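You operate a simulated robot arm through the tools that you are given. There is no shell and no other tool. Be economical: measure what you need, move in short steps, check, and stop when the job is done.

The job below is to be done with a simulated robot arm. You get a single attempt, and the scene is never put back.

## Task
Close the yellow drawer. Put the twine roll on the right end of the grading table away on the middle shelf of the green rack. Put two of the clods from the right end of the grading table in the green tray. Fetch the red tape roll and set it on the top of the cupboard. Fetch the blue net and stand it on the top of the cupboard. Take the white net and put it on the long table. Any order will do. Set down upright: twine roll, blue net.

The check looks at the end state, three seconds after you hand in, the way a careful person would. Anything else that was tipped, shoved, dropped, spilled or broken makes it a failure.

## Robot
A 6-joint arm with a two-finger gripper on a trunk, on a base that drives. Base frame: it is fixed to the floor where the robot stands at the start and does not move with it; the origin is under the middle of the robot, x ahead of it, y to its left, z up. Lengths are in m, angles in degrees, forces in N, time in s.
Its first joint turns from -166.0 to 166.0 degrees. Places, roughly: blue net [-2.75, -0.75, 0.5]; clod (3x3x2 cm) [0.5, -1.4, 0.9]; clod (5x3x2 cm) [0.5, -1.5, 0.9]; green tray (25x17x5 cm) [0.2, -1.2, 0.9]; long table [-2.4, 1.4, 0.8]; middle shelf of the green rack [0.5, 0.7, 0.9]; red tape roll (9x9x5 cm) [-0.8, -2.7, 0.5]; top of the cupboard [1.1, 0.1, 0.9]; twine roll (7x7x8 cm) [0.4, -1.2, 0.9]; white net [-2.5, -0.5, 0.75]; yellow drawer [0.8, 0.1, 0.8]. Payload 2.54 kg.
The tool frame sits at the grasp point between the pads (the TCP): z along the fingers, y along the line on which they close. The tips reach 0.03 m beyond it. The gripper opens to 0.116 m. The gripper's body begins 0.095 m behind the TCP.
Orientation is that of the tool frame in the base frame, as [roll, pitch, yaw] about the fixed x, y, z axes, in that order (R = Rz(yaw) Ry(pitch) Rx(roll)). With the fingers straight down and closing along the base's y, the tool's x points along the base's -x, its y along +y and its z along -z.

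## Interface
- The arm moves only by the tool drive_tool. Its argument "series" is a list of rows, each an object (a shift or turn left out is 0, a gripper value left out holds the last) with "angular": the turn, a rotation vector about the tool's x, y, z in degrees, a list of three; "slide": the shift along the tool's x, y, z in m, a list of three; "fingers": the opening, from 0 (shut) to 1 (fully open). In form: [{"angular": [wx, wy, wz], "slide": [dx, dy, dz], "fingers": fingers}, ...]. A call has 1 to 8 rows; each row shifts and turns the commanded pose from where the row before left it, along the tool's axes as they then stand. A row lasts 0.2 s, in which the tool goes at most 0.05 m and 8.6 degrees; a call with a longer step from one row to the next is refused whole, and so is a gripper value outside its range. A pose out of reach is approached as far as the arm can. The call stops where the force on the tool passes 40 N (or 10 N more than at its start, if that is more) or the arm is blocked; 0.2 s more then pass. The fingers move at their own pace (about 0.072 m/s each) and stop on an object; they squeeze with about 45 N. The grip force told is the motor's: it shows also when the fingers shut on nothing. Time passes only in rows, and 0.2 s behind the last, so rows that do not move let the fingers close. It gives the time, the measured TCP pose, the force on the tool (base axes), the opening and the grip force at its end, in the units of the frame above (readings bear some noise), with the torque about the TCP (base axes, N m) and any sound that the robot's microphone picked up.
- Cameras (640 x 400 px; columns grow to the right, rows downward): "scene" is now at [-0.0426, 0.2, 1.4163]; the picture's right is [0.45, -0.89, 0.00], its down [-0.44, -0.22, -0.87] and it looks along [0.78, 0.40, -0.49] (base axes); focal length 255 px, centre (320, 200). "wrist" rides on the gripper at [0.069, -0.015, -0.122] in the tool frame; the picture's right is [0.21, 0.98, 0.00], its down [-0.83, 0.18, -0.53] and it looks along [-0.52, 0.11, 0.85] (tool axes); focal length 251 px, centre (320, 200). There is no depth. A picture from a camera that has moved, and an enlarged one, comes with that camera's place and axes in the base frame and with its lens. The place of the scene camera against the robot may be out by one fixed shift of up to 0.012 m in any direction.
- get_image(camera): a new picture of that camera. It takes no simulated time.
- drive_base(legs): drives the robot by 1 to 6 legs, each [ahead, left, turn to the left] in m, m and degrees, along the robot's own axes; the way and the turn of a leg run together, so that a leg with both is an arc; at most 1.5 m and 180 degrees a leg. The arm and the cameras ride along, it lands a little off, and it stops where it bumps. It gives what a move gives.
- head_to(pan, tilt): turns the head with the scene camera to pan (to the left, within 120 degrees either way) and tilt (down, from -29 to 69), counted from straight ahead of the robot. It gives what a move gives.
- close_up(camera, box): a new picture of the part [left, top, right, bottom] of that camera's present view, enlarged. It takes no simulated time.
- close_job(): hands the job in; it is judged then, once.

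Go step by step. Nothing tells you exact positions but the pictures and the camera data: compare them with the known pose of the tool, close in by small moves and look again before you grip or let go. The budget is 196 turns and 182 pictures, counting those below and the enlarged ones. Unless the task says otherwise, let go and move clear before handing in, and close with one line.

The tools are called after "Request:" as a command line: name --argument value ..., lists and objects as JSON in quotes. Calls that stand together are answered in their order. drive_tool: Moves the arm, as the interface text tells. Its arguments: {"type":"object","properties":{"series":{"type":"array"}},"required":["series"]} The other tools are called the same way: drive_base (legs) drives the base; head_to (pan, tilt) turns the head that bears the scene camera; get_image (camera) takes a picture; close_up (camera, box) takes an enlarged picture of a part of a camera's view; close_job () hands the job in.

At the start:

```text
time: 0.0
position: [0.6618, 0.146, 1.2446]
tool_rot: [180.0, 0.0, -179.9]
wrist_force: [0.2, 0.7, 0.1]
wrist_torque: [0.03, 0.01, 0.01]
finger_gap: 0.1159
gripper_force: 0.0
robot x, y, heading: [0.0003, 0.0011, -0.3]
head pan, tilt: [27.0, 29.5]
```

scene: 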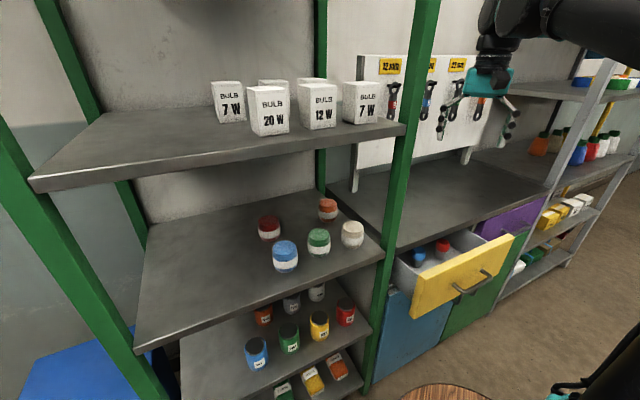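
wrist: 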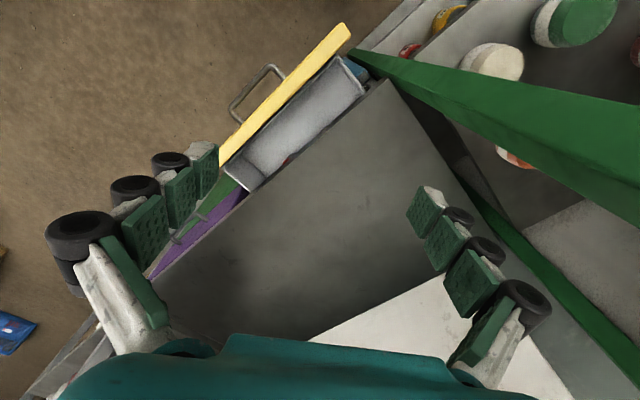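

I see the green rack to the left, with the cupboard and the open yellow drawer to the right of it. I'll look around first.

Request:
head_to --pan 0 --tilt 40

Request:
get_image --camera "scene"

Request:
head_to --pan -75 --tilt 30

Request:
get_image --camera "scene"

Request:
head_to --pan -118 --tilt 25

Request:
get_image --camera "scene"

Request:
head_to --pan 118 --tilt 25

Request:
get_image --camera "scene"

```text
time: 0.9
position: [0.6617, 0.1471, 1.2445]
tool_rot: [-180.0, -0.1, 180.0]
wrist_force: [0.1, -0.7, -1.1]
wrist_torque: [-0.03, -0.02, 0.0]
finger_gap: 0.1159
gripper_force: 0.0
robot x, y, heading: [0.0011, 0.0004, -0.1]
head pan, tilt: [0.0, 40.0]
```

```text
179 pictures are left
camera scene: at [-0.0383, 0.1589, 1.4001], right [0.0, -1.0, 0.0], down [-0.64, 0.0, -0.77], along [0.77, 0.0, -0.64], focal length 255 px, centre (320, 200)
```

scene: 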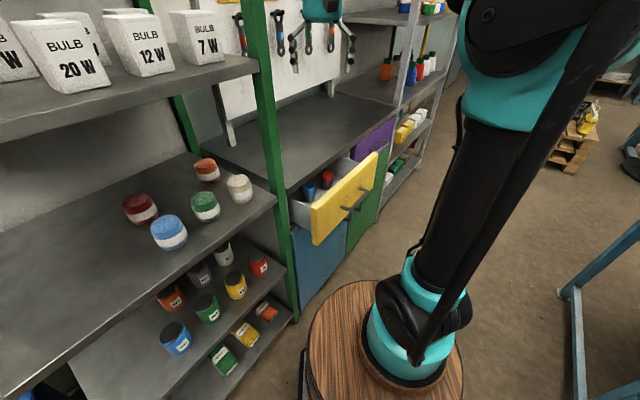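

```text
time: 2.4
position: [0.6604, 0.146, 1.2443]
tool_rot: [179.9, 0.0, 179.9]
wrist_force: [0.3, -1.0, -1.8]
wrist_torque: [-0.01, 0.04, -0.04]
finger_gap: 0.116
gripper_force: 0.1
robot x, y, heading: [-0.0028, 0.0017, -0.1]
head pan, tilt: [-75.0, 30.0]
```

```text
178 pictures are left
camera scene: at [-0.0999, 0.0715, 1.4155], right [-0.97, -0.26, 0.0], down [-0.13, 0.48, -0.87], along [0.22, -0.84, -0.5], focal length 255 px, centre (320, 200)
```

scene: 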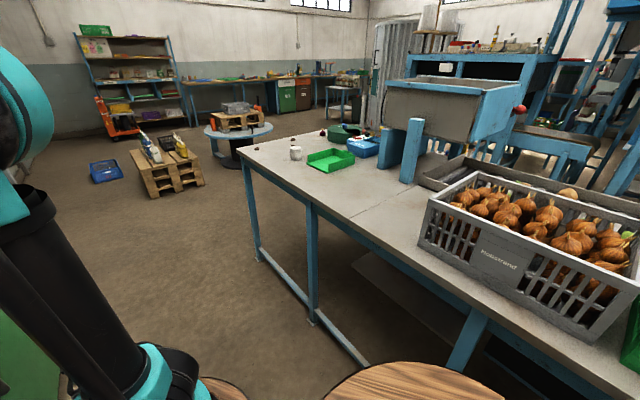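

```text
time: 3.5
position: [0.6602, 0.1463, 1.2437]
tool_rot: [-179.9, 0.0, 180.0]
wrist_force: [-0.5, -0.4, 0.2]
wrist_torque: [-0.03, 0.0, -0.04]
finger_gap: 0.116
gripper_force: 0.1
robot x, y, heading: [-0.0024, -0.0001, -0.0]
head pan, tilt: [-118.0, 25.0]
```

```text
177 pictures are left
camera scene: at [-0.1665, 0.0774, 1.4234], right [-0.88, 0.47, 0.0], down [0.2, 0.37, -0.91], along [-0.42, -0.8, -0.42], focal length 255 px, centre (320, 200)
```

scene: 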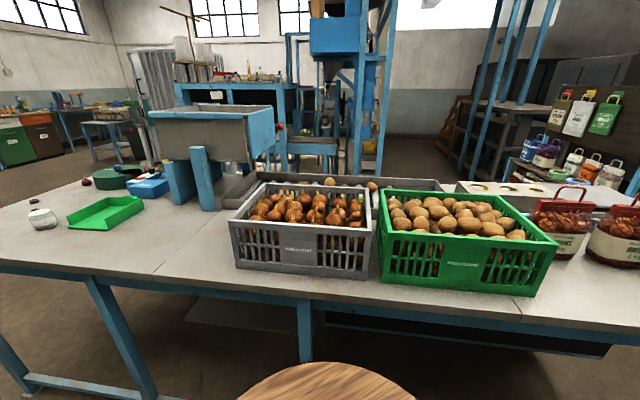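

```text
time: 6.8
position: [0.6613, 0.1465, 1.2438]
tool_rot: [180.0, -0.1, -179.9]
wrist_force: [0.0, 0.6, 0.5]
wrist_torque: [-0.01, -0.01, 0.01]
finger_gap: 0.1159
gripper_force: 0.0
robot x, y, heading: [0.0002, 0.0038, -0.3]
head pan, tilt: [118.0, 25.0]
```

```text
176 pictures are left
camera scene: at [-0.1666, 0.2402, 1.4234], right [0.88, 0.47, 0.0], down [0.2, -0.37, -0.91], along [-0.43, 0.8, -0.42], focal length 255 px, centre (320, 200)
```

scene: 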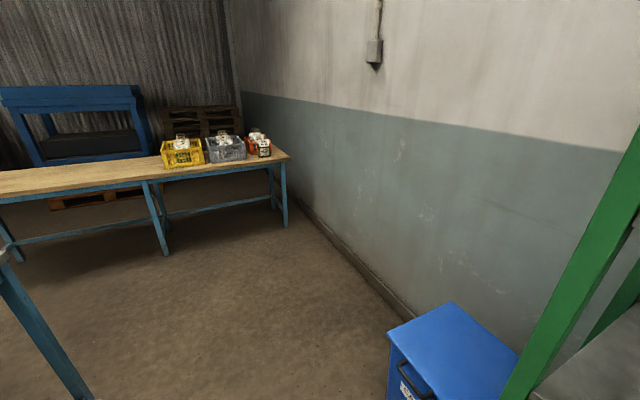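

The cupboard front runs about -37° in the base frame, and the drawer sticks out roughly 0.1 m. Next I measure it more closely.

Request:
head_to --pan 10 --tilt 35

Request:
get_image --camera "scene"

Request:
close_up --camera "scene" --box '[240, 60, 480, 260]'

```text
time: 8.7
position: [0.6615, 0.1466, 1.2437]
tool_rot: [180.0, -0.1, -180.0]
wrist_force: [-0.5, -0.3, -0.7]
wrist_torque: [0.01, -0.02, 0.0]
finger_gap: 0.1157
gripper_force: 0.0
robot x, y, heading: [0.0003, -0.0034, 0.2]
head pan, tilt: [10.0, 35.0]
```

```text
175 pictures are left
camera scene: at [-0.0366, 0.1742, 1.4077], right [0.17, -0.98, 0.0], down [-0.56, -0.1, -0.82], along [0.81, 0.14, -0.57], focal length 255 px, centre (320, 200)
```

scene: 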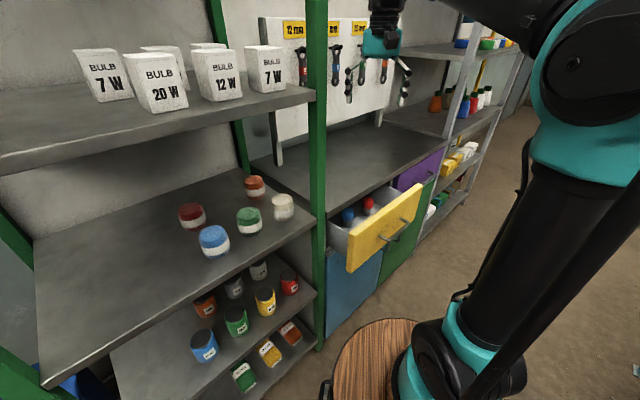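

```text
2.00 times, centred on (360, 160) of scene
camera zoom: at [-0.0366, 0.1742, 1.4077], right [0.17, -0.98, 0.0], down [-0.56, -0.1, -0.82], along [0.81, 0.14, -0.57], focal length 510 px, centre (240, 280)
```

zoom: 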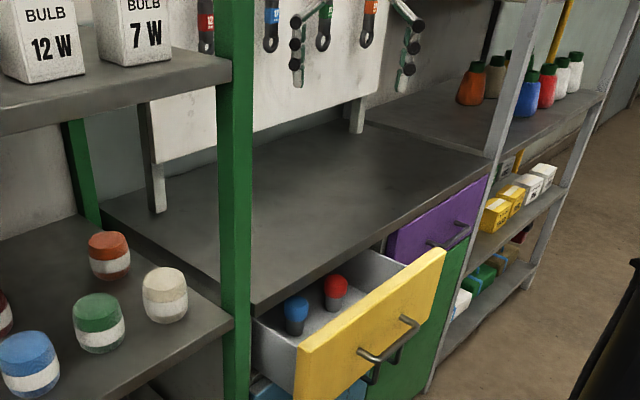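

The drawer front is at about n·p = 0.47, n = (0.606, 0.795), with its top near z = 0.865 and the table top at about 0.90. I'll back up for reach and turn the tool in line with the drawer front.

Request:
drive_base --legs '[[-0.15, 0, 0]]'

Request:
drive_tool --series '[{"angular": [0, 0, -7.5], "fingers": 0.5}, {"angular": [0, 0, -7.5]}, {"angular": [0, 0, -7.5]}, {"angular": [0, 0, -7.5]}, {"angular": [0, 0, -7.5]}, {"angular": [0, 0, -7.5]}, {"angular": [0, 0, -7.7]}]'

```text
time: 10.1
position: [0.5113, 0.1464, 1.243]
tool_rot: [-180.0, 0.0, -179.9]
wrist_force: [-0.6, -0.2, 0.2]
wrist_torque: [-0.02, 0.01, 0.0]
finger_gap: 0.1162
gripper_force: 0.0
robot x, y, heading: [-0.1557, -0.0008, 0.0]
head pan, tilt: [10.0, 35.0]
```

```text
time: 11.7
position: [0.5108, 0.1474, 1.2449]
tool_rot: [180.0, 0.1, -127.1]
wrist_force: [0.8, -0.4, 1.3]
wrist_torque: [0.0, 0.0, 0.02]
finger_gap: 0.058
gripper_force: 0.2
robot x, y, heading: [-0.1484, -0.0039, 0.1]
head pan, tilt: [10.0, 35.0]
```

Request:
drive_tool --series '[{"slide": [0.006, -0.048, 0]}, {"slide": [0.006, -0.048, 0]}, {"slide": [0.006, -0.048, 0]}, {"slide": [0.006, -0.048, 0]}, {"slide": [0.006, -0.048, 0]}, {"slide": [0, 0, 0.05]}, {"slide": [0, 0, 0.05]}, {"slide": [0, 0, 0.05]}]'

Request:
drive_tool --series '[{"slide": [0, 0, 0.05]}, {"slide": [0, 0, 0.05]}, {"slide": [0, 0, 0.05]}, {"slide": [0, 0, 0.04]}]'

Request:
get_image --camera "scene"

Request:
get_image --camera "wrist"

```text
time: 13.5
position: [0.6827, -0.0193, 1.0925]
tool_rot: [-180.0, 0.0, -127.1]
wrist_force: [-0.3, 0.5, 0.1]
wrist_torque: [0.02, -0.03, -0.04]
finger_gap: 0.0579
gripper_force: 0.1
robot x, y, heading: [-0.1486, 0.0017, -0.1]
head pan, tilt: [10.0, 35.0]
```

```text
time: 14.5
position: [0.6833, -0.0215, 0.9019]
tool_rot: [180.0, -0.1, -127.3]
wrist_force: [0.0, 0.2, -0.5]
wrist_torque: [-0.01, -0.02, 0.0]
finger_gap: 0.0578
gripper_force: 0.1
robot x, y, heading: [-0.1521, 0.0012, 0.1]
head pan, tilt: [10.0, 35.0]
```

```text
173 pictures are left
camera scene: at [-0.1866, 0.174, 1.4077], right [0.17, -0.98, 0.0], down [-0.56, -0.1, -0.82], along [0.81, 0.14, -0.57], focal length 255 px, centre (320, 200)
```

scene: 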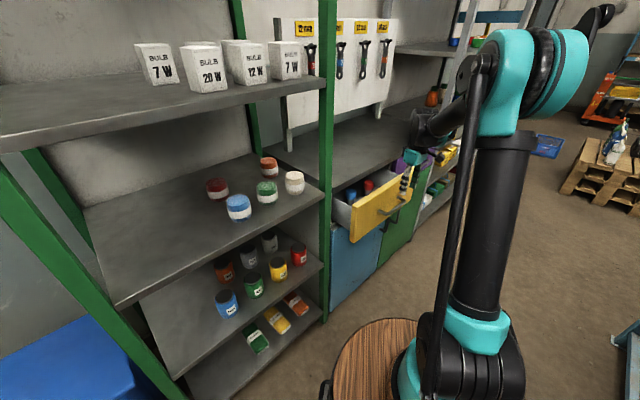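

```text
172 pictures are left
camera wrist: at [0.6537, -0.0862, 1.0251], right [-0.91, 0.42, 0.0], down [0.36, 0.77, 0.53], along [0.22, 0.48, -0.85], focal length 251 px, centre (320, 200)
```

wrist: 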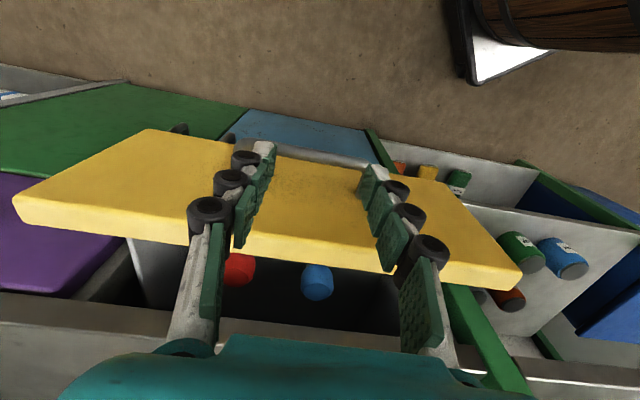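

The fingers are in front of the panel and above the handle. I'll lower a little and push.

Request:
drive_tool --series '[{"slide": [0, 0, 0.045]}, {"slide": [-0.03, 0, 0]}, {"slide": [-0.02, 0, 0]}, {"slide": [-0.015, 0, 0]}, {"slide": [-0.015, 0, 0]}, {"slide": [-0.015, 0, 0]}, {"slide": [-0.015, 0, 0]}, {"slide": [-0.015, 0, 0]}]'

Request:
get_image --camera "wrist"

```text
time: 16.3
position: [0.7607, 0.0794, 0.8577]
tool_rot: [180.0, 0.0, -127.3]
wrist_force: [0.5, 0.6, 0.5]
wrist_torque: [0.02, 0.03, 0.02]
finger_gap: 0.058
gripper_force: 0.1
robot x, y, heading: [-0.1467, 0.0022, 0.0]
head pan, tilt: [10.0, 35.0]
```

```text
171 pictures are left
camera wrist: at [0.7304, 0.0141, 0.9803], right [-0.91, 0.42, 0.0], down [0.36, 0.77, 0.53], along [0.22, 0.48, -0.85], focal length 251 px, centre (320, 200)
```

wrist: 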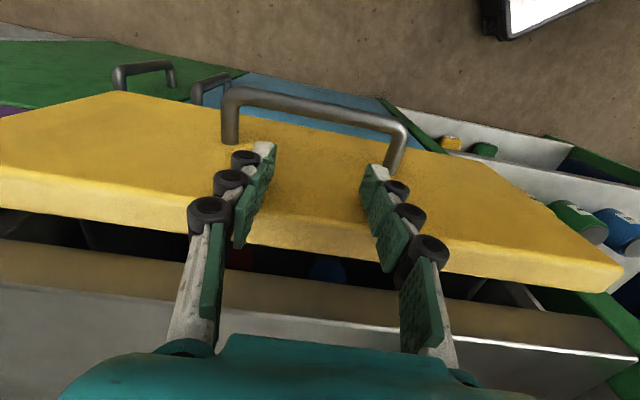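

Request:
drive_tool --series '[{"slide": [-0.01, 0, 0]}, {"slide": [-0.01, 0, 0]}, {"slide": [-0.01, 0, 0]}, {"slide": [-0.01, 0, 0]}, {"slide": [-0.01, 0, 0]}, {"slide": [-0.01, 0, 0]}]'

Request:
get_image --camera "wrist"

Request:
get_image --camera "scene"

```text
time: 17.6
position: [0.7893, 0.115, 0.8596]
tool_rot: [179.9, -0.4, -127.4]
wrist_force: [-8.0, -3.7, 2.1]
wrist_torque: [0.24, -0.23, 0.32]
finger_gap: 0.0602
gripper_force: 1.7
robot x, y, heading: [-0.1478, -0.0028, -0.0]
head pan, tilt: [10.0, 35.0]
stopped in row 6: the force on the tool passed its limit at 58 N (the readings are from after the stop); the commanded pose is now the measured one
```

```text
170 pictures are left
camera wrist: at [0.76, 0.0506, 0.9814], right [-0.91, 0.42, 0.0], down [0.36, 0.77, 0.53], along [0.22, 0.48, -0.85], focal length 251 px, centre (320, 200)
```

wrist: 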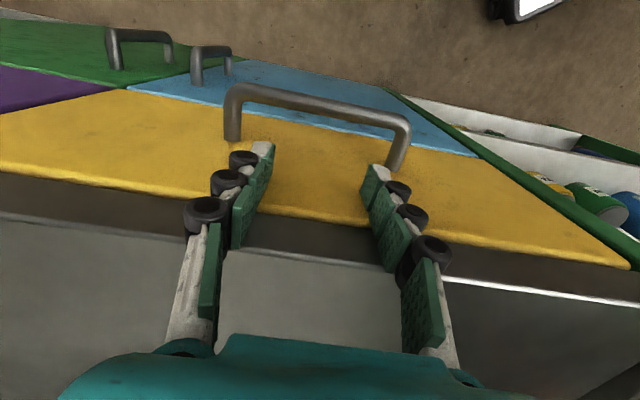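

```text
169 pictures are left
camera scene: at [-0.1869, 0.1736, 1.4077], right [0.17, -0.98, 0.0], down [-0.56, -0.1, -0.82], along [0.81, 0.14, -0.57], focal length 255 px, centre (320, 200)
```

scene: 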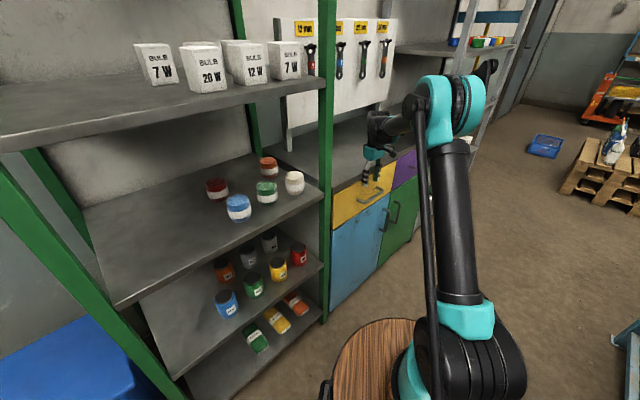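

The drawer is closed flush. I'll withdraw, raise the tool, turn to the right and head for the grading table's right end.

Request:
drive_tool --series '[{"slide": [0.04, 0, 0]}, {"slide": [0.05, 0, -0.01]}, {"slide": [0.02, 0, -0.045]}, {"slide": [0, 0, -0.05]}, {"slide": [0, 0, -0.05]}, {"slide": [0, 0, -0.05]}, {"slide": [0, 0, -0.05]}, {"slide": [0, 0, -0.05], "fingers": 1}]'

Request:
drive_base --legs '[[0, 0, -90]]'

Request:
head_to --pan 20 --tilt 35

Request:
get_image --camera "scene"

```text
refused: row 2 steps farther than a row can; nothing moved
```

```text
time: 20.8
position: [0.2787, -0.844, 0.8592]
tool_rot: [179.2, 0.2, 162.7]
wrist_force: [1.6, 12.7, 0.3]
wrist_torque: [-0.52, 0.11, -0.12]
finger_gap: 0.0492
gripper_force: 0.0
robot x, y, heading: [-0.1512, -0.0006, -70.9]
head pan, tilt: [10.0, 35.0]
stopped in leg 1: the force on the tool passed its limit at 86 N (the readings are from after the stop); the commanded pose is now the measured one
```

```text
time: 21.5
position: [0.2768, -0.8454, 0.8598]
tool_rot: [179.4, 0.1, 162.6]
wrist_force: [8.0, 13.2, 1.7]
wrist_torque: [-0.63, 0.38, 0.11]
finger_gap: 0.048
gripper_force: 0.0
robot x, y, heading: [-0.1543, -0.0015, -70.9]
head pan, tilt: [20.0, 35.0]
```

```text
168 pictures are left
camera scene: at [0.005, 0.1035, 1.4076], right [-0.78, -0.63, 0.0], down [-0.36, 0.44, -0.82], along [0.52, -0.64, -0.57], focal length 255 px, centre (320, 200)
```

scene: 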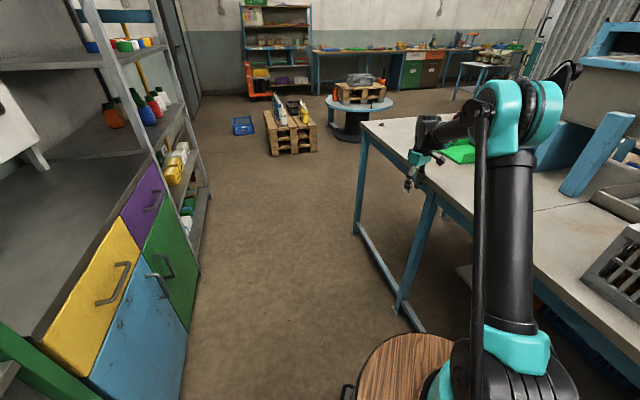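

The arm move was refused, so the base turned with the tool still low and it touched the grading table's edge. Nothing looks moved. I'll turn back a little, then raise the tool.

Request:
drive_base --legs '[[0, 0, 6]]'

Request:
drive_tool --series '[{"slide": [0, 0, -0.048]}, {"slide": [0, 0, -0.048]}, {"slide": [0, 0, -0.048]}, {"slide": [0, 0, -0.048]}, {"slide": [0, 0, -0.048]}, {"slide": [0, 0, -0.048]}, {"slide": [0, 0, -0.048]}, {"fingers": 1}]'

Request:
get_image --camera "scene"

```text
time: 22.5
position: [0.363, -0.7952, 0.8595]
tool_rot: [179.4, 0.1, 168.6]
wrist_force: [0.2, 0.1, 0.3]
wrist_torque: [0.0, -0.02, 0.04]
finger_gap: 0.0582
gripper_force: 0.1
robot x, y, heading: [-0.1526, 0.0021, -65.0]
head pan, tilt: [20.0, 35.0]
```

```text
time: 24.3
position: [0.3617, -0.7985, 1.195]
tool_rot: [179.5, 0.2, 168.6]
wrist_force: [-0.4, -0.2, -0.1]
wrist_torque: [0.0, 0.01, 0.02]
finger_gap: 0.108
gripper_force: 0.0
robot x, y, heading: [-0.1458, 0.0009, -65.1]
head pan, tilt: [20.0, 35.0]
```

```text
167 pictures are left
camera scene: at [-0.0061, 0.1191, 1.4077], right [-0.7, -0.71, 0.0], down [-0.41, 0.4, -0.82], along [0.58, -0.58, -0.57], focal length 255 px, centre (320, 200)
```

scene: 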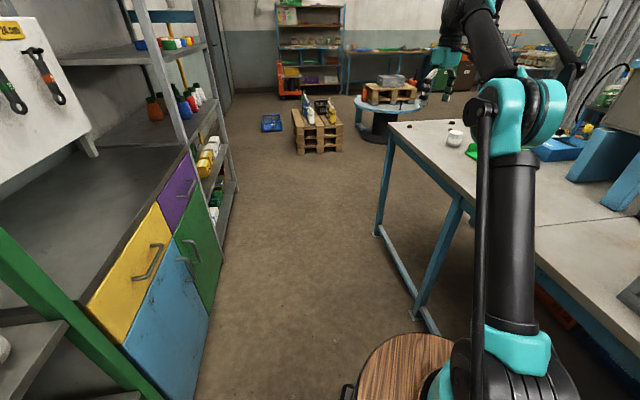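

The drawer is still closed. The table's near edge is slanted (direction about (0.83, -0.56)), and I'll drive in nearer.

Request:
drive_base --legs '[[0.444, 0.124, 0]]'

Request:
head_to --pan 0 --tilt 35

Request:
get_image --camera "scene"

Request:
get_image --camera "wrist"

```text
time: 27.1
position: [0.6812, -1.1211, 1.1938]
tool_rot: [179.4, 0.1, 169.1]
wrist_force: [1.3, 1.1, -0.3]
wrist_torque: [0.01, 0.16, 0.0]
finger_gap: 0.1161
gripper_force: 0.0
robot x, y, heading: [0.1622, -0.3254, -64.4]
head pan, tilt: [20.0, 35.0]
```

```text
time: 27.9
position: [0.6813, -1.1218, 1.194]
tool_rot: [179.4, 0.1, 169.0]
wrist_force: [0.0, -0.5, 0.0]
wrist_torque: [0.01, 0.04, 0.0]
finger_gap: 0.116
gripper_force: 0.1
robot x, y, heading: [0.1632, -0.3238, -64.4]
head pan, tilt: [0.0, 35.0]
```

```text
166 pictures are left
camera scene: at [0.2815, -0.2242, 1.4077], right [-0.9, -0.43, 0.0], down [-0.25, 0.52, -0.82], along [0.36, -0.74, -0.57], focal length 255 px, centre (320, 200)
```

scene: 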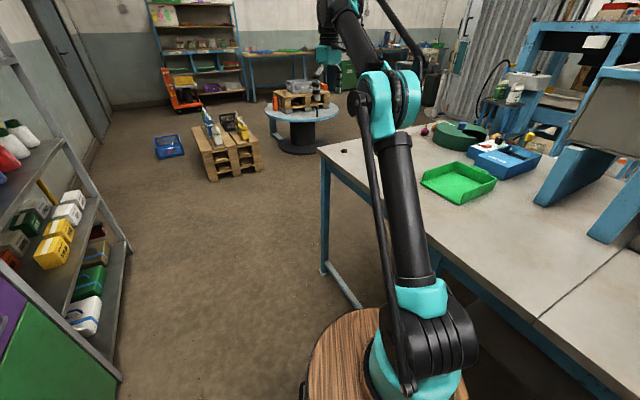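

```text
165 pictures are left
camera wrist: at [0.6098, -1.1242, 1.3157], right [-0.03, 1.0, 0.01], down [0.84, 0.02, 0.54], along [0.54, 0.02, -0.84], focal length 251 px, centre (320, 200)
```

wrist: 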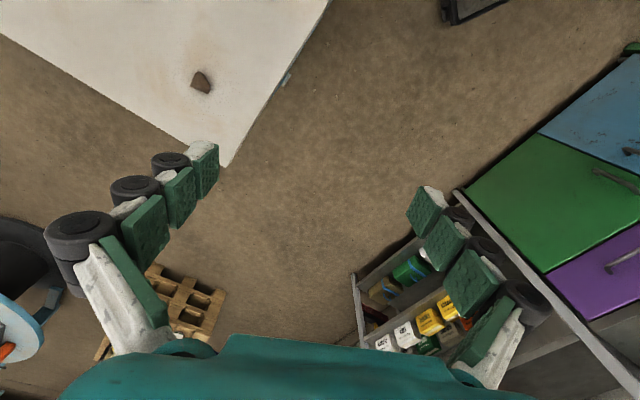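

One clod lies near the table corner, at about (0.67, -1.29). The arm hides the rest, so I'll turn left to look past it.

Request:
drive_base --legs '[[0, 0, 35]]'

Request:
head_to --pan -40 --tilt 35

Request:
get_image --camera "scene"

```text
time: 30.0
position: [1.0477, -0.6708, 1.1934]
tool_rot: [179.4, 0.1, -155.3]
wrist_force: [-0.2, 0.7, 0.6]
wrist_torque: [-0.02, 0.04, -0.01]
finger_gap: 0.1161
gripper_force: 0.0
robot x, y, heading: [0.1655, -0.326, -28.9]
head pan, tilt: [0.0, 35.0]
```

```text
time: 31.1
position: [1.0474, -0.6706, 1.1931]
tool_rot: [179.4, 0.0, -155.2]
wrist_force: [-0.1, -0.6, 0.6]
wrist_torque: [0.01, -0.02, -0.01]
finger_gap: 0.1163
gripper_force: 0.1
robot x, y, heading: [0.1653, -0.3275, -28.7]
head pan, tilt: [-40.0, 35.0]
```

```text
164 pictures are left
camera scene: at [0.159, -0.2108, 1.4077], right [-0.93, -0.36, 0.0], down [-0.21, 0.53, -0.82], along [0.3, -0.76, -0.57], focal length 255 px, centre (320, 200)
```

scene: 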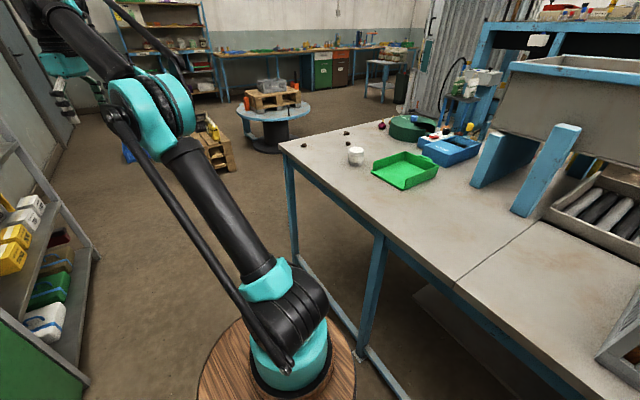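

Request:
close_up --camera "scene" --box '[270, 100, 510, 220]'

```text
2.67 times, centred on (390, 160) of scene
camera zoom: at [0.159, -0.2108, 1.4077], right [-0.93, -0.36, 0.0], down [-0.21, 0.53, -0.82], along [0.3, -0.76, -0.57], focal length 680 px, centre (133, 307)
```

zoom: 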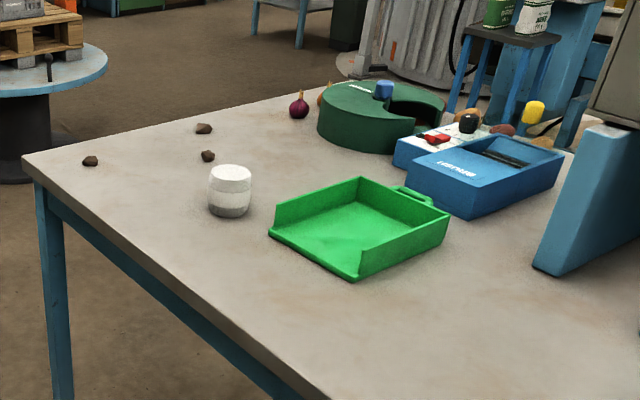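

The clods are at about (0.67, -1.29), (0.474, -1.391) and (0.521, -1.526). The twine is at (0.385, -1.195) and the tray centre at (0.17, -1.195). I'll move in to reach the two listed clods.

Request:
drive_base --legs '[[0, 0, -51], [0.27, 0.069, 0]]'

Request:
get_image --camera "wrist"

```text
time: 34.3
position: [0.5357, -1.2034, 1.1945]
tool_rot: [179.4, 0.1, 155.3]
wrist_force: [0.7, 0.4, 0.5]
wrist_torque: [-0.02, 0.0, -0.02]
finger_gap: 0.1157
gripper_force: 0.0
robot x, y, heading: [0.2232, -0.311, -78.0]
head pan, tilt: [-40.0, 35.0]
stopped in leg 2: the robot was blocked; the commanded pose is now the measured one
```

```text
162 pictures are left
camera wrist: at [0.4666, -1.1896, 1.3157], right [0.21, 0.98, 0.01], down [0.82, -0.18, 0.54], along [0.53, -0.11, -0.84], focal length 251 px, centre (320, 200)
```

wrist: 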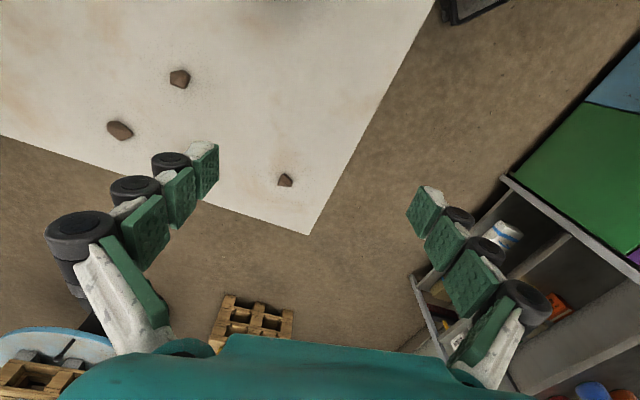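

The base is blocked by the table. I'll back off, slide along the table's edge to stand opposite the clods, then face it squarely.

Request:
drive_base --legs '[[-0.067, 0.074, 0], [0.481, 0.344, 0], [0, 0, -47.8]]'

Request:
get_image --camera "wrist"

Request:
head_to --pan -10 --tilt 40

Request:
get_image --camera "scene"

```text
time: 40.6
position: [0.2748, -1.4713, 1.1922]
tool_rot: [179.5, 0.2, 107.7]
wrist_force: [1.3, -0.4, 1.2]
wrist_torque: [0.0, -0.01, -0.03]
finger_gap: 0.1162
gripper_force: 0.0
robot x, y, heading: [0.7202, -0.6335, -125.5]
head pan, tilt: [-40.0, 35.0]
```

```text
161 pictures are left
camera wrist: at [0.2375, -1.4108, 1.3157], right [0.86, 0.5, 0.01], down [0.42, -0.73, 0.54], along [0.28, -0.46, -0.84], focal length 251 px, centre (320, 200)
```

wrist: 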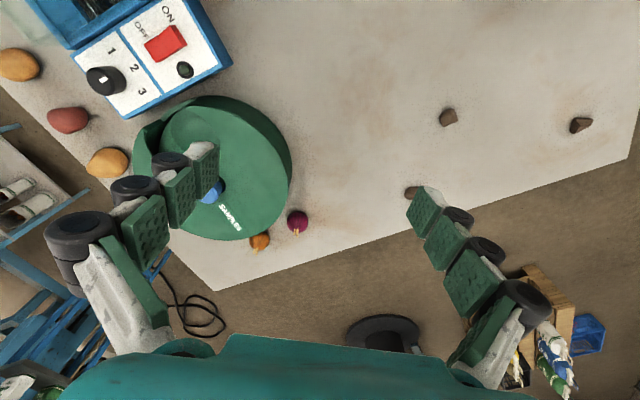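

```text
time: 41.5
position: [0.2745, -1.472, 1.1941]
tool_rot: [179.4, 0.1, 107.8]
wrist_force: [-0.2, 0.6, 1.5]
wrist_torque: [-0.02, -0.01, 0.02]
finger_gap: 0.1161
gripper_force: 0.0
robot x, y, heading: [0.7266, -0.6329, -125.4]
head pan, tilt: [-10.0, 40.0]
```

```text
160 pictures are left
camera scene: at [0.8498, -0.676, 1.4001], right [-0.7, 0.71, 0.0], down [0.46, 0.45, -0.77], along [-0.55, -0.54, -0.64], focal length 255 px, centre (320, 200)
```

scene: 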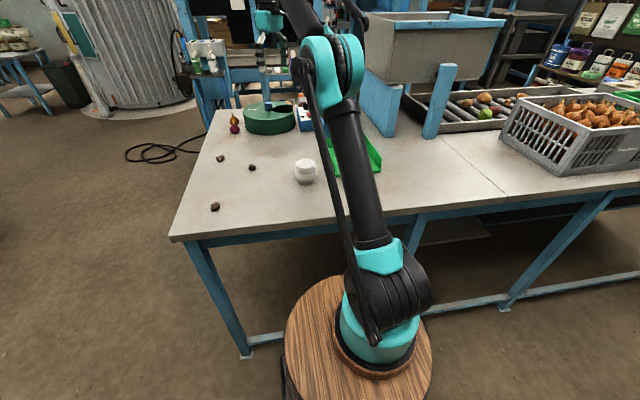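

The clods' positions are confirmed. I'll move above the far clod, (0.516, -1.531).

Request:
drive_tool --series '[{"slide": [-0.025, 0.042, 0]}, {"slide": [-0.025, 0.042, 0]}, {"slide": [-0.025, 0.042, 0]}, {"slide": [-0.025, 0.042, 0]}, {"slide": [-0.03, 0.04, 0]}, {"slide": [0, 0, 0.045]}, {"slide": [0, 0, 0.045]}]'

Request:
get_image --camera "wrist"

```text
time: 43.1
position: [0.5154, -1.5331, 1.1066]
tool_rot: [179.5, 0.2, 107.9]
wrist_force: [0.7, 0.6, -0.5]
wrist_torque: [-0.05, 0.03, 0.0]
finger_gap: 0.1159
gripper_force: 0.1
robot x, y, heading: [0.719, -0.6342, -125.5]
head pan, tilt: [-10.0, 40.0]
```

```text
159 pictures are left
camera wrist: at [0.4769, -1.4721, 1.2287], right [0.86, 0.5, 0.01], down [0.42, -0.73, 0.54], along [0.28, -0.46, -0.84], focal length 251 px, centre (320, 200)
```

wrist: 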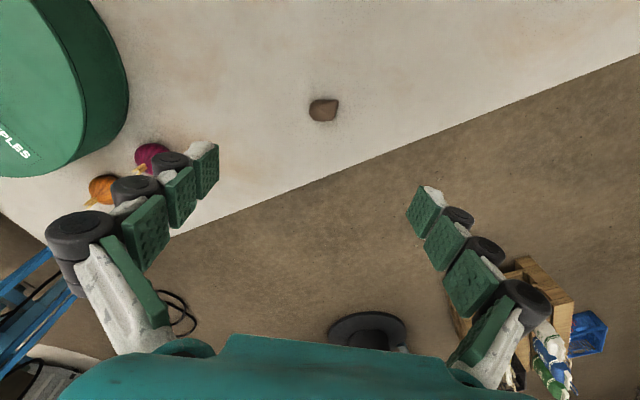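

Request:
drive_tool --series '[{"slide": [0, 0.004, 0.045], "fingers": 0.6}, {"slide": [0, 0, 0.045]}, {"slide": [0, 0, 0.045]}, {"slide": [0, 0, 0.02]}]'

Request:
get_image --camera "wrist"

```text
time: 44.1
position: [0.5181, -1.5294, 0.953]
tool_rot: [179.4, 0.1, 107.9]
wrist_force: [0.5, -0.8, 0.6]
wrist_torque: [-0.03, 0.02, 0.0]
finger_gap: 0.0694
gripper_force: 0.1
robot x, y, heading: [0.7187, -0.6331, -125.7]
head pan, tilt: [-10.0, 40.0]
```

```text
158 pictures are left
camera wrist: at [0.4814, -1.4687, 1.0751], right [0.86, 0.5, 0.01], down [0.42, -0.73, 0.54], along [0.28, -0.46, -0.84], focal length 251 px, centre (320, 200)
```

wrist: 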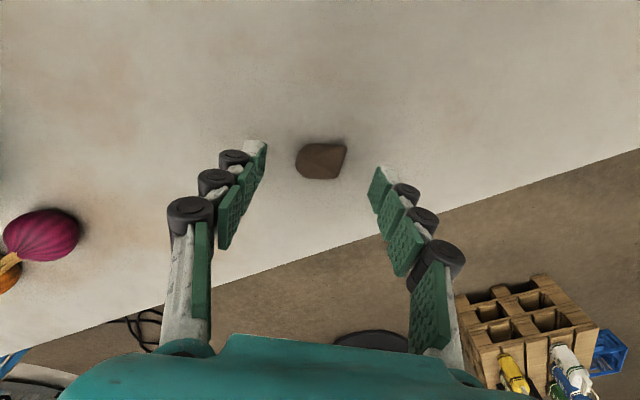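

Aligned; I'll lower and grip.

Request:
drive_tool --series '[{"slide": [0, 0.001, 0.019]}, {"fingers": 0}, {}, {}, {}]'

Request:
drive_tool --series '[{"slide": [0, 0, -0.045]}, {"slide": [0, 0, -0.045]}, {"slide": [0, 0, -0.045]}]'

Request:
get_image --camera "wrist"

```text
time: 45.3
position: [0.5179, -1.5296, 0.9344]
tool_rot: [179.4, 0.0, 107.8]
wrist_force: [-0.6, 1.1, 0.5]
wrist_torque: [0.0, -0.01, 0.01]
finger_gap: 0.0303
gripper_force: 45.5
robot x, y, heading: [0.7267, -0.6377, -125.5]
head pan, tilt: [-10.0, 40.0]
```

```text
time: 46.1
position: [0.5184, -1.5303, 1.0693]
tool_rot: [179.4, 0.1, 107.9]
wrist_force: [0.1, -0.5, -0.2]
wrist_torque: [0.01, 0.01, -0.02]
finger_gap: 0.0304
gripper_force: 45.3
robot x, y, heading: [0.722, -0.6336, -125.6]
head pan, tilt: [-10.0, 40.0]
```

```text
157 pictures are left
camera wrist: at [0.4806, -1.4694, 1.1914], right [0.86, 0.5, 0.01], down [0.42, -0.73, 0.54], along [0.28, -0.46, -0.84], focal length 251 px, centre (320, 200)
```

wrist: 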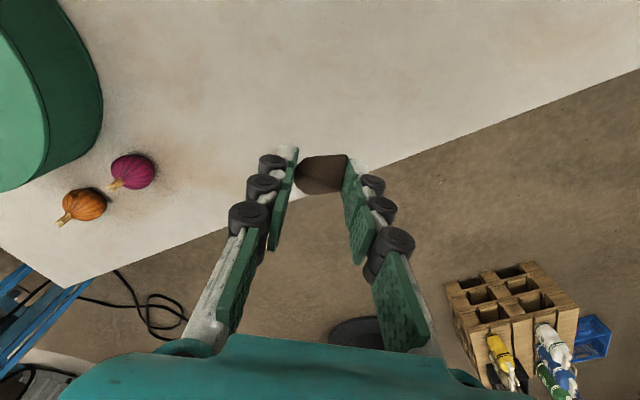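

Request:
drive_tool --series '[{"slide": [0.042, -0.022, 0]}, {"slide": [0.042, -0.022, 0]}, {"slide": [0.042, -0.022, 0]}, {"slide": [0.042, -0.022, 0]}, {"slide": [0.042, -0.022, 0]}, {"slide": [0.042, -0.022, 0]}, {"slide": [0.042, -0.022, 0]}, {"slide": [0.042, -0.022, 0]}]'

Request:
drive_tool --series '[{"slide": [0.042, -0.022, 0]}, {"slide": [0.042, -0.02, 0]}]'

Request:
get_image --camera "wrist"

Request:
get_image --camera "scene"

```text
time: 47.9
position: [0.2478, -1.2654, 1.0648]
tool_rot: [179.5, 0.2, 107.9]
wrist_force: [1.5, 0.1, -0.1]
wrist_torque: [0.04, -0.01, 0.02]
finger_gap: 0.0307
gripper_force: 45.2
robot x, y, heading: [0.7229, -0.6377, -125.2]
head pan, tilt: [-10.0, 40.0]
```

```text
time: 48.5
position: [0.1831, -1.1988, 1.0647]
tool_rot: [179.3, 0.0, 107.9]
wrist_force: [0.4, -0.3, -0.2]
wrist_torque: [0.0, 0.05, 0.0]
finger_gap: 0.0301
gripper_force: 45.1
robot x, y, heading: [0.7194, -0.635, -125.7]
head pan, tilt: [-10.0, 40.0]
```

```text
156 pictures are left
camera wrist: at [0.1465, -1.1375, 1.186], right [0.86, 0.5, 0.01], down [0.42, -0.73, 0.54], along [0.28, -0.46, -0.84], focal length 251 px, centre (320, 200)
```

wrist: 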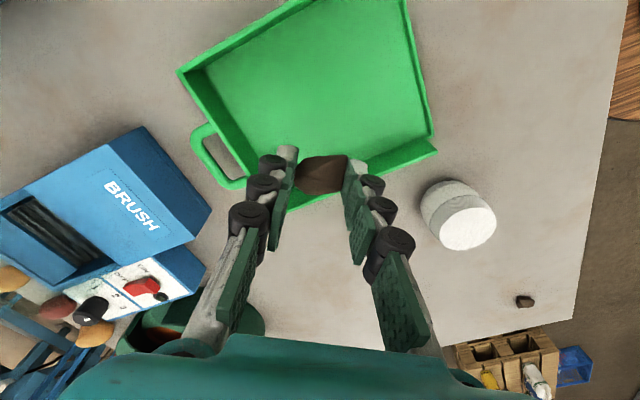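

```text
155 pictures are left
camera scene: at [0.85, -0.6761, 1.4001], right [-0.7, 0.71, 0.0], down [0.46, 0.45, -0.77], along [-0.55, -0.54, -0.64], focal length 255 px, centre (320, 200)
```

scene: 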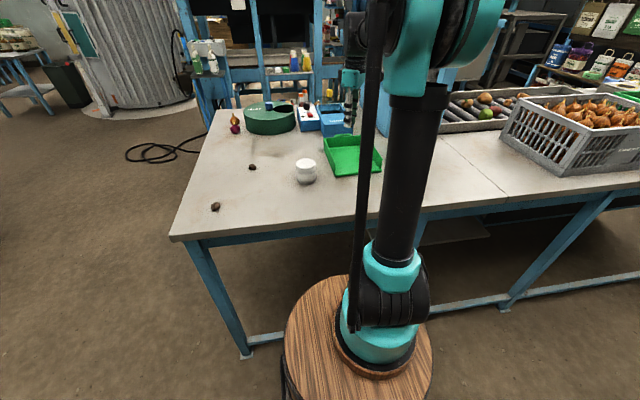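

The clod is over the tray's centre. I'll lower and release it.

Request:
drive_tool --series '[{"slide": [0.008, 0, 0.04]}, {"slide": [0, 0, 0.04]}, {"slide": [0, 0, 0.025]}, {"slide": [0, 0, 0.01]}]'

Request:
get_image --camera "wrist"

```text
time: 49.5
position: [0.1834, -1.1907, 0.9521]
tool_rot: [179.4, 0.0, 107.8]
wrist_force: [0.2, -1.0, -0.3]
wrist_torque: [0.01, 0.02, -0.02]
finger_gap: 0.0302
gripper_force: 44.9
robot x, y, heading: [0.7216, -0.6349, -125.4]
head pan, tilt: [-10.0, 40.0]
```

```text
154 pictures are left
camera wrist: at [0.1456, -1.1289, 1.0731], right [0.86, 0.5, 0.01], down [0.42, -0.73, 0.54], along [0.28, -0.46, -0.84], focal length 251 px, centre (320, 200)
```

wrist: 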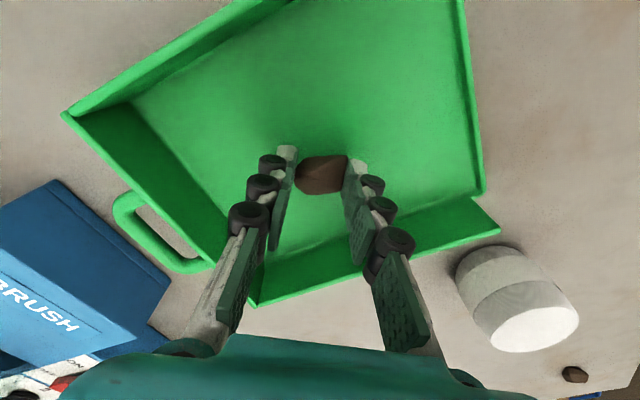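

Request:
drive_tool --series '[{"slide": [0, 0, 0.006]}, {"fingers": 0.5}, {}, {}, {"slide": [0, 0, -0.04]}, {"slide": [0, 0, -0.045]}, {"slide": [0, 0, -0.045]}]'

Request:
get_image --camera "wrist"

```text
time: 51.1
position: [0.1825, -1.1892, 1.0747]
tool_rot: [179.5, 0.2, 107.8]
wrist_force: [0.1, -0.6, -1.4]
wrist_torque: [0.02, -0.06, 0.01]
finger_gap: 0.0581
gripper_force: 0.0
robot x, y, heading: [0.7223, -0.6363, -125.5]
head pan, tilt: [-10.0, 40.0]
```

```text
153 pictures are left
camera wrist: at [0.1447, -1.1282, 1.196], right [0.86, 0.5, 0.01], down [0.42, -0.73, 0.54], along [0.28, -0.46, -0.84], focal length 251 px, centre (320, 200)
```

wrist: 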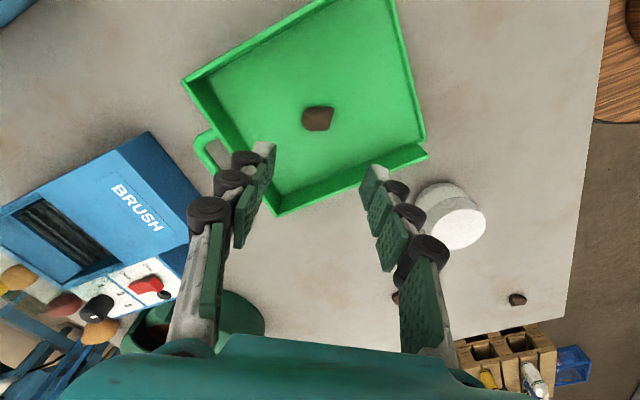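

One clod is in the tray. On to the second at (0.472, -1.394).

Request:
drive_tool --series '[{"slide": [-0.0355, 0.0266, 0]}, {"slide": [-0.0355, 0.0266, 0]}, {"slide": [-0.0355, 0.0266, 0]}, {"slide": [-0.0355, 0.0266, 0]}, {"slide": [-0.0355, 0.0266, 0]}, {"slide": [-0.0355, 0.0266, 0]}, {"slide": [-0.0355, 0.0266, 0]}, {"slide": [-0.0355, 0.0266, 0]}]'

Request:
drive_tool --series '[{"slide": [0, 0, 0.045], "fingers": 0.6}, {"slide": [0, 0, 0.045]}, {"slide": [0, 0, 0.02]}]'

Request:
get_image --camera "wrist"

```text
time: 52.9
position: [0.4683, -1.3952, 1.0765]
tool_rot: [179.5, 0.0, 107.8]
wrist_force: [-0.3, 0.8, 0.3]
wrist_torque: [-0.05, -0.04, -0.03]
finger_gap: 0.0579
gripper_force: 0.1
robot x, y, heading: [0.7197, -0.6343, -125.3]
head pan, tilt: [-10.0, 40.0]
```

```text
time: 53.7
position: [0.4717, -1.3952, 0.9662]
tool_rot: [179.4, 0.1, 107.7]
wrist_force: [0.7, -0.5, -0.6]
wrist_torque: [0.0, 0.01, -0.03]
finger_gap: 0.0695
gripper_force: 0.1
robot x, y, heading: [0.725, -0.6371, -125.4]
head pan, tilt: [-10.0, 40.0]
```

```text
152 pictures are left
camera wrist: at [0.4335, -1.334, 1.0881], right [0.86, 0.5, 0.01], down [0.42, -0.73, 0.54], along [0.28, -0.46, -0.84], focal length 251 px, centre (320, 200)
```

wrist: 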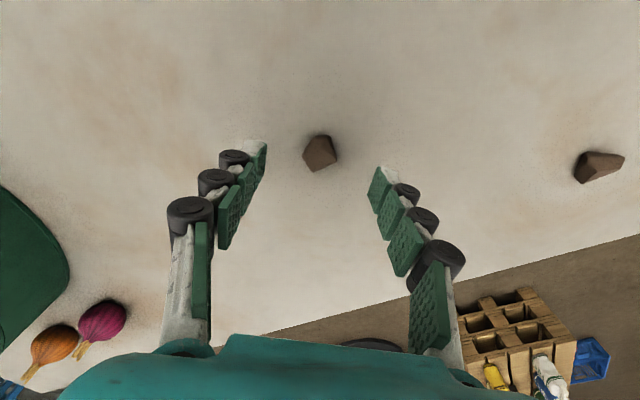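

Request:
drive_tool --series '[{"slide": [0, 0, 0.032]}, {"fingers": 0}, {}, {}, {}, {"slide": [0, 0, -0.045]}, {"slide": [0, 0, -0.045]}, {"slide": [0, 0, -0.045]}]'

```text
time: 55.5
position: [0.4688, -1.3947, 1.0709]
tool_rot: [179.5, 0.1, 107.9]
wrist_force: [0.2, -1.0, -0.2]
wrist_torque: [0.02, -0.02, -0.03]
finger_gap: 0.0239
gripper_force: 44.9
robot x, y, heading: [0.7216, -0.6339, -125.4]
head pan, tilt: [-10.0, 40.0]
```

Request:
drive_tool --series '[{"slide": [0.038, -0.0185, 0]}, {"slide": [0.038, -0.0185, 0]}, {"slide": [0.038, -0.0185, 0]}, {"slide": [0.038, -0.0185, 0]}, {"slide": [0.038, -0.0185, 0]}, {"slide": [0.038, -0.0185, 0]}, {"slide": [0.038, -0.0185, 0]}, {"slide": [0.038, -0.0185, 0]}]'

Request:
drive_tool --series '[{"slide": [0, 0, 0.04]}, {"slide": [0, 0, 0.035]}]'

Request:
get_image --camera "wrist"

```text
time: 57.3
position: [0.237, -1.1498, 1.0677]
tool_rot: [179.4, 0.2, 107.9]
wrist_force: [-0.1, -0.5, 0.0]
wrist_torque: [0.0, -0.02, -0.02]
finger_gap: 0.0235
gripper_force: 45.1
robot x, y, heading: [0.723, -0.6342, -125.4]
head pan, tilt: [-10.0, 40.0]
```

```text
time: 57.9
position: [0.2361, -1.1493, 0.9911]
tool_rot: [179.4, 0.1, 107.8]
wrist_force: [0.7, 0.3, 0.7]
wrist_torque: [0.0, 0.01, 0.01]
finger_gap: 0.0235
gripper_force: 45.3
robot x, y, heading: [0.721, -0.6374, -125.4]
head pan, tilt: [-10.0, 40.0]
```

```text
151 pictures are left
camera wrist: at [0.1999, -1.0882, 1.1126], right [0.86, 0.5, 0.01], down [0.42, -0.73, 0.54], along [0.28, -0.46, -0.84], focal length 251 px, centre (320, 200)
```

wrist: 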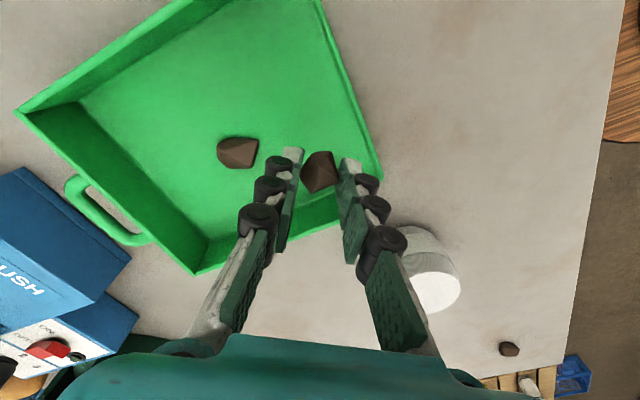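

Request:
drive_tool --series '[{"slide": [0.008, -0.008, 0.03]}, {"slide": [0, 0, 0.014]}, {"fingers": 0.38}, {}, {}, {"slide": [0, 0, -0.04]}, {"slide": [0, 0, -0.045]}, {"slide": [0, 0, -0.045]}]'

Request:
get_image --camera "wrist"

```text
time: 59.7
position: [0.2262, -1.146, 1.0753]
tool_rot: [179.4, 0.1, 107.8]
wrist_force: [-0.3, -0.8, 0.5]
wrist_torque: [0.01, 0.0, 0.03]
finger_gap: 0.0442
gripper_force: 0.1
robot x, y, heading: [0.7229, -0.638, -125.3]
head pan, tilt: [-10.0, 40.0]
```

```text
150 pictures are left
camera wrist: at [0.1885, -1.0847, 1.1979], right [0.86, 0.5, 0.01], down [0.42, -0.73, 0.54], along [0.28, -0.46, -0.84], focal length 251 px, centre (320, 200)
```

wrist: 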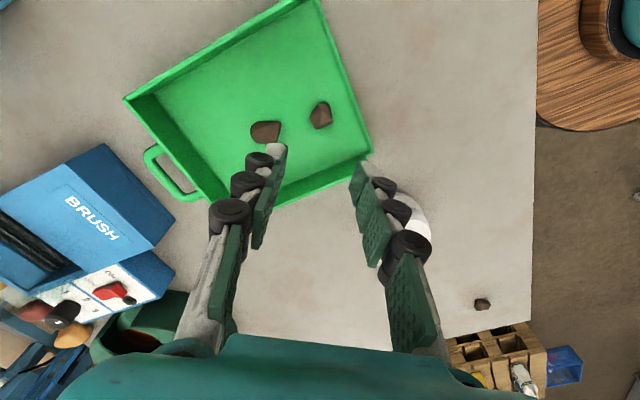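

Both clods are in the tray. I'll back up for the twine roll.

Request:
drive_base --legs '[[-0.18, 0, 0]]'

Request:
get_image --camera "wrist"

Request:
get_image --camera "scene"

```text
time: 61.2
position: [0.3301, -1.0014, 1.0765]
tool_rot: [179.4, 0.1, 108.0]
wrist_force: [-0.3, -0.4, 0.5]
wrist_torque: [0.02, 0.0, -0.01]
finger_gap: 0.0442
gripper_force: 0.1
robot x, y, heading: [0.8274, -0.4889, -125.6]
head pan, tilt: [-10.0, 40.0]
```

```text
149 pictures are left
camera wrist: at [0.2925, -0.9398, 1.1974], right [0.86, 0.5, 0.01], down [0.42, -0.73, 0.54], along [0.28, -0.46, -0.84], focal length 251 px, centre (320, 200)
```

wrist: 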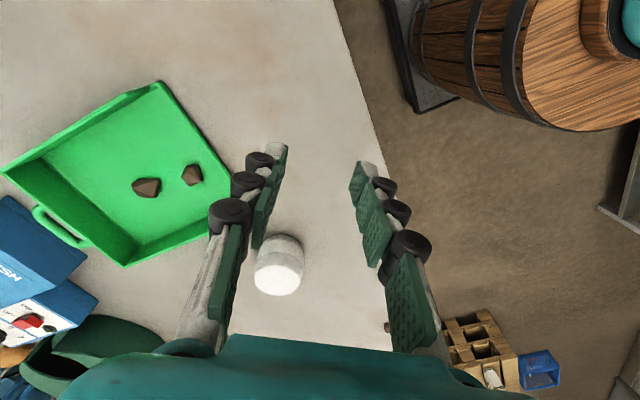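

```text
148 pictures are left
camera scene: at [0.9535, -0.5306, 1.4001], right [-0.7, 0.71, 0.0], down [0.46, 0.45, -0.77], along [-0.55, -0.54, -0.64], focal length 255 px, centre (320, 200)
```

scene: 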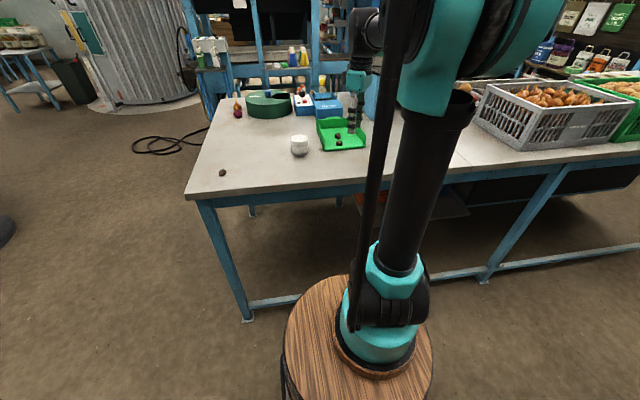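

The twine is at about (0.381, -1.195). The shelf gap on the rack is only about 0.33 m, so I'll grasp it with the tool tilted 45° forward.

Request:
drive_tool --series '[{"angular": [0, 0, 8.4], "fingers": 1}, {"angular": [0, 0, 8.4]}, {"angular": [0, 0, 8.4]}, {"angular": [0, 0, 8.4]}, {"angular": [0, 0, 8.4]}, {"angular": [0, 0, 8.3]}]'

Request:
drive_tool --series '[{"angular": [0, -7.5, 0]}, {"angular": [0, -7.5, 0]}, {"angular": [0, -7.5, 0]}, {"angular": [0, -7.5, 0]}, {"angular": [0, -7.5, 0]}, {"angular": [0, -7.5, 0]}]'

Request:
get_image --camera "wrist"

```text
time: 62.6
position: [0.3301, -1.001, 1.0742]
tool_rot: [179.5, -0.3, 57.4]
wrist_force: [0.2, -0.3, 0.0]
wrist_torque: [-0.01, -0.02, -0.02]
finger_gap: 0.1159
gripper_force: 0.0
robot x, y, heading: [0.8231, -0.4885, -125.3]
head pan, tilt: [-10.0, 40.0]
```

```text
time: 64.0
position: [0.3291, -1.001, 1.0759]
tool_rot: [179.2, 44.8, 57.1]
wrist_force: [0.0, -0.4, 0.8]
wrist_torque: [0.02, 0.0, -0.02]
finger_gap: 0.116
gripper_force: 0.1
robot x, y, heading: [0.8242, -0.4912, -125.9]
head pan, tilt: [-10.0, 40.0]
```

```text
147 pictures are left
camera wrist: at [0.389, -0.8791, 1.1137], right [0.91, -0.4, -0.14], down [0.03, -0.27, 0.96], along [-0.42, -0.88, -0.23], focal length 251 px, centre (320, 200)
```

wrist: 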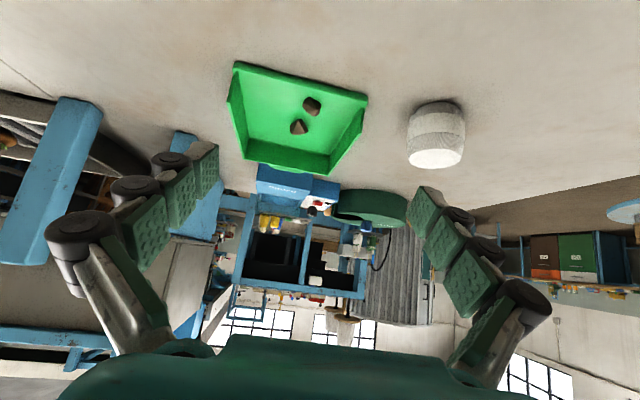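

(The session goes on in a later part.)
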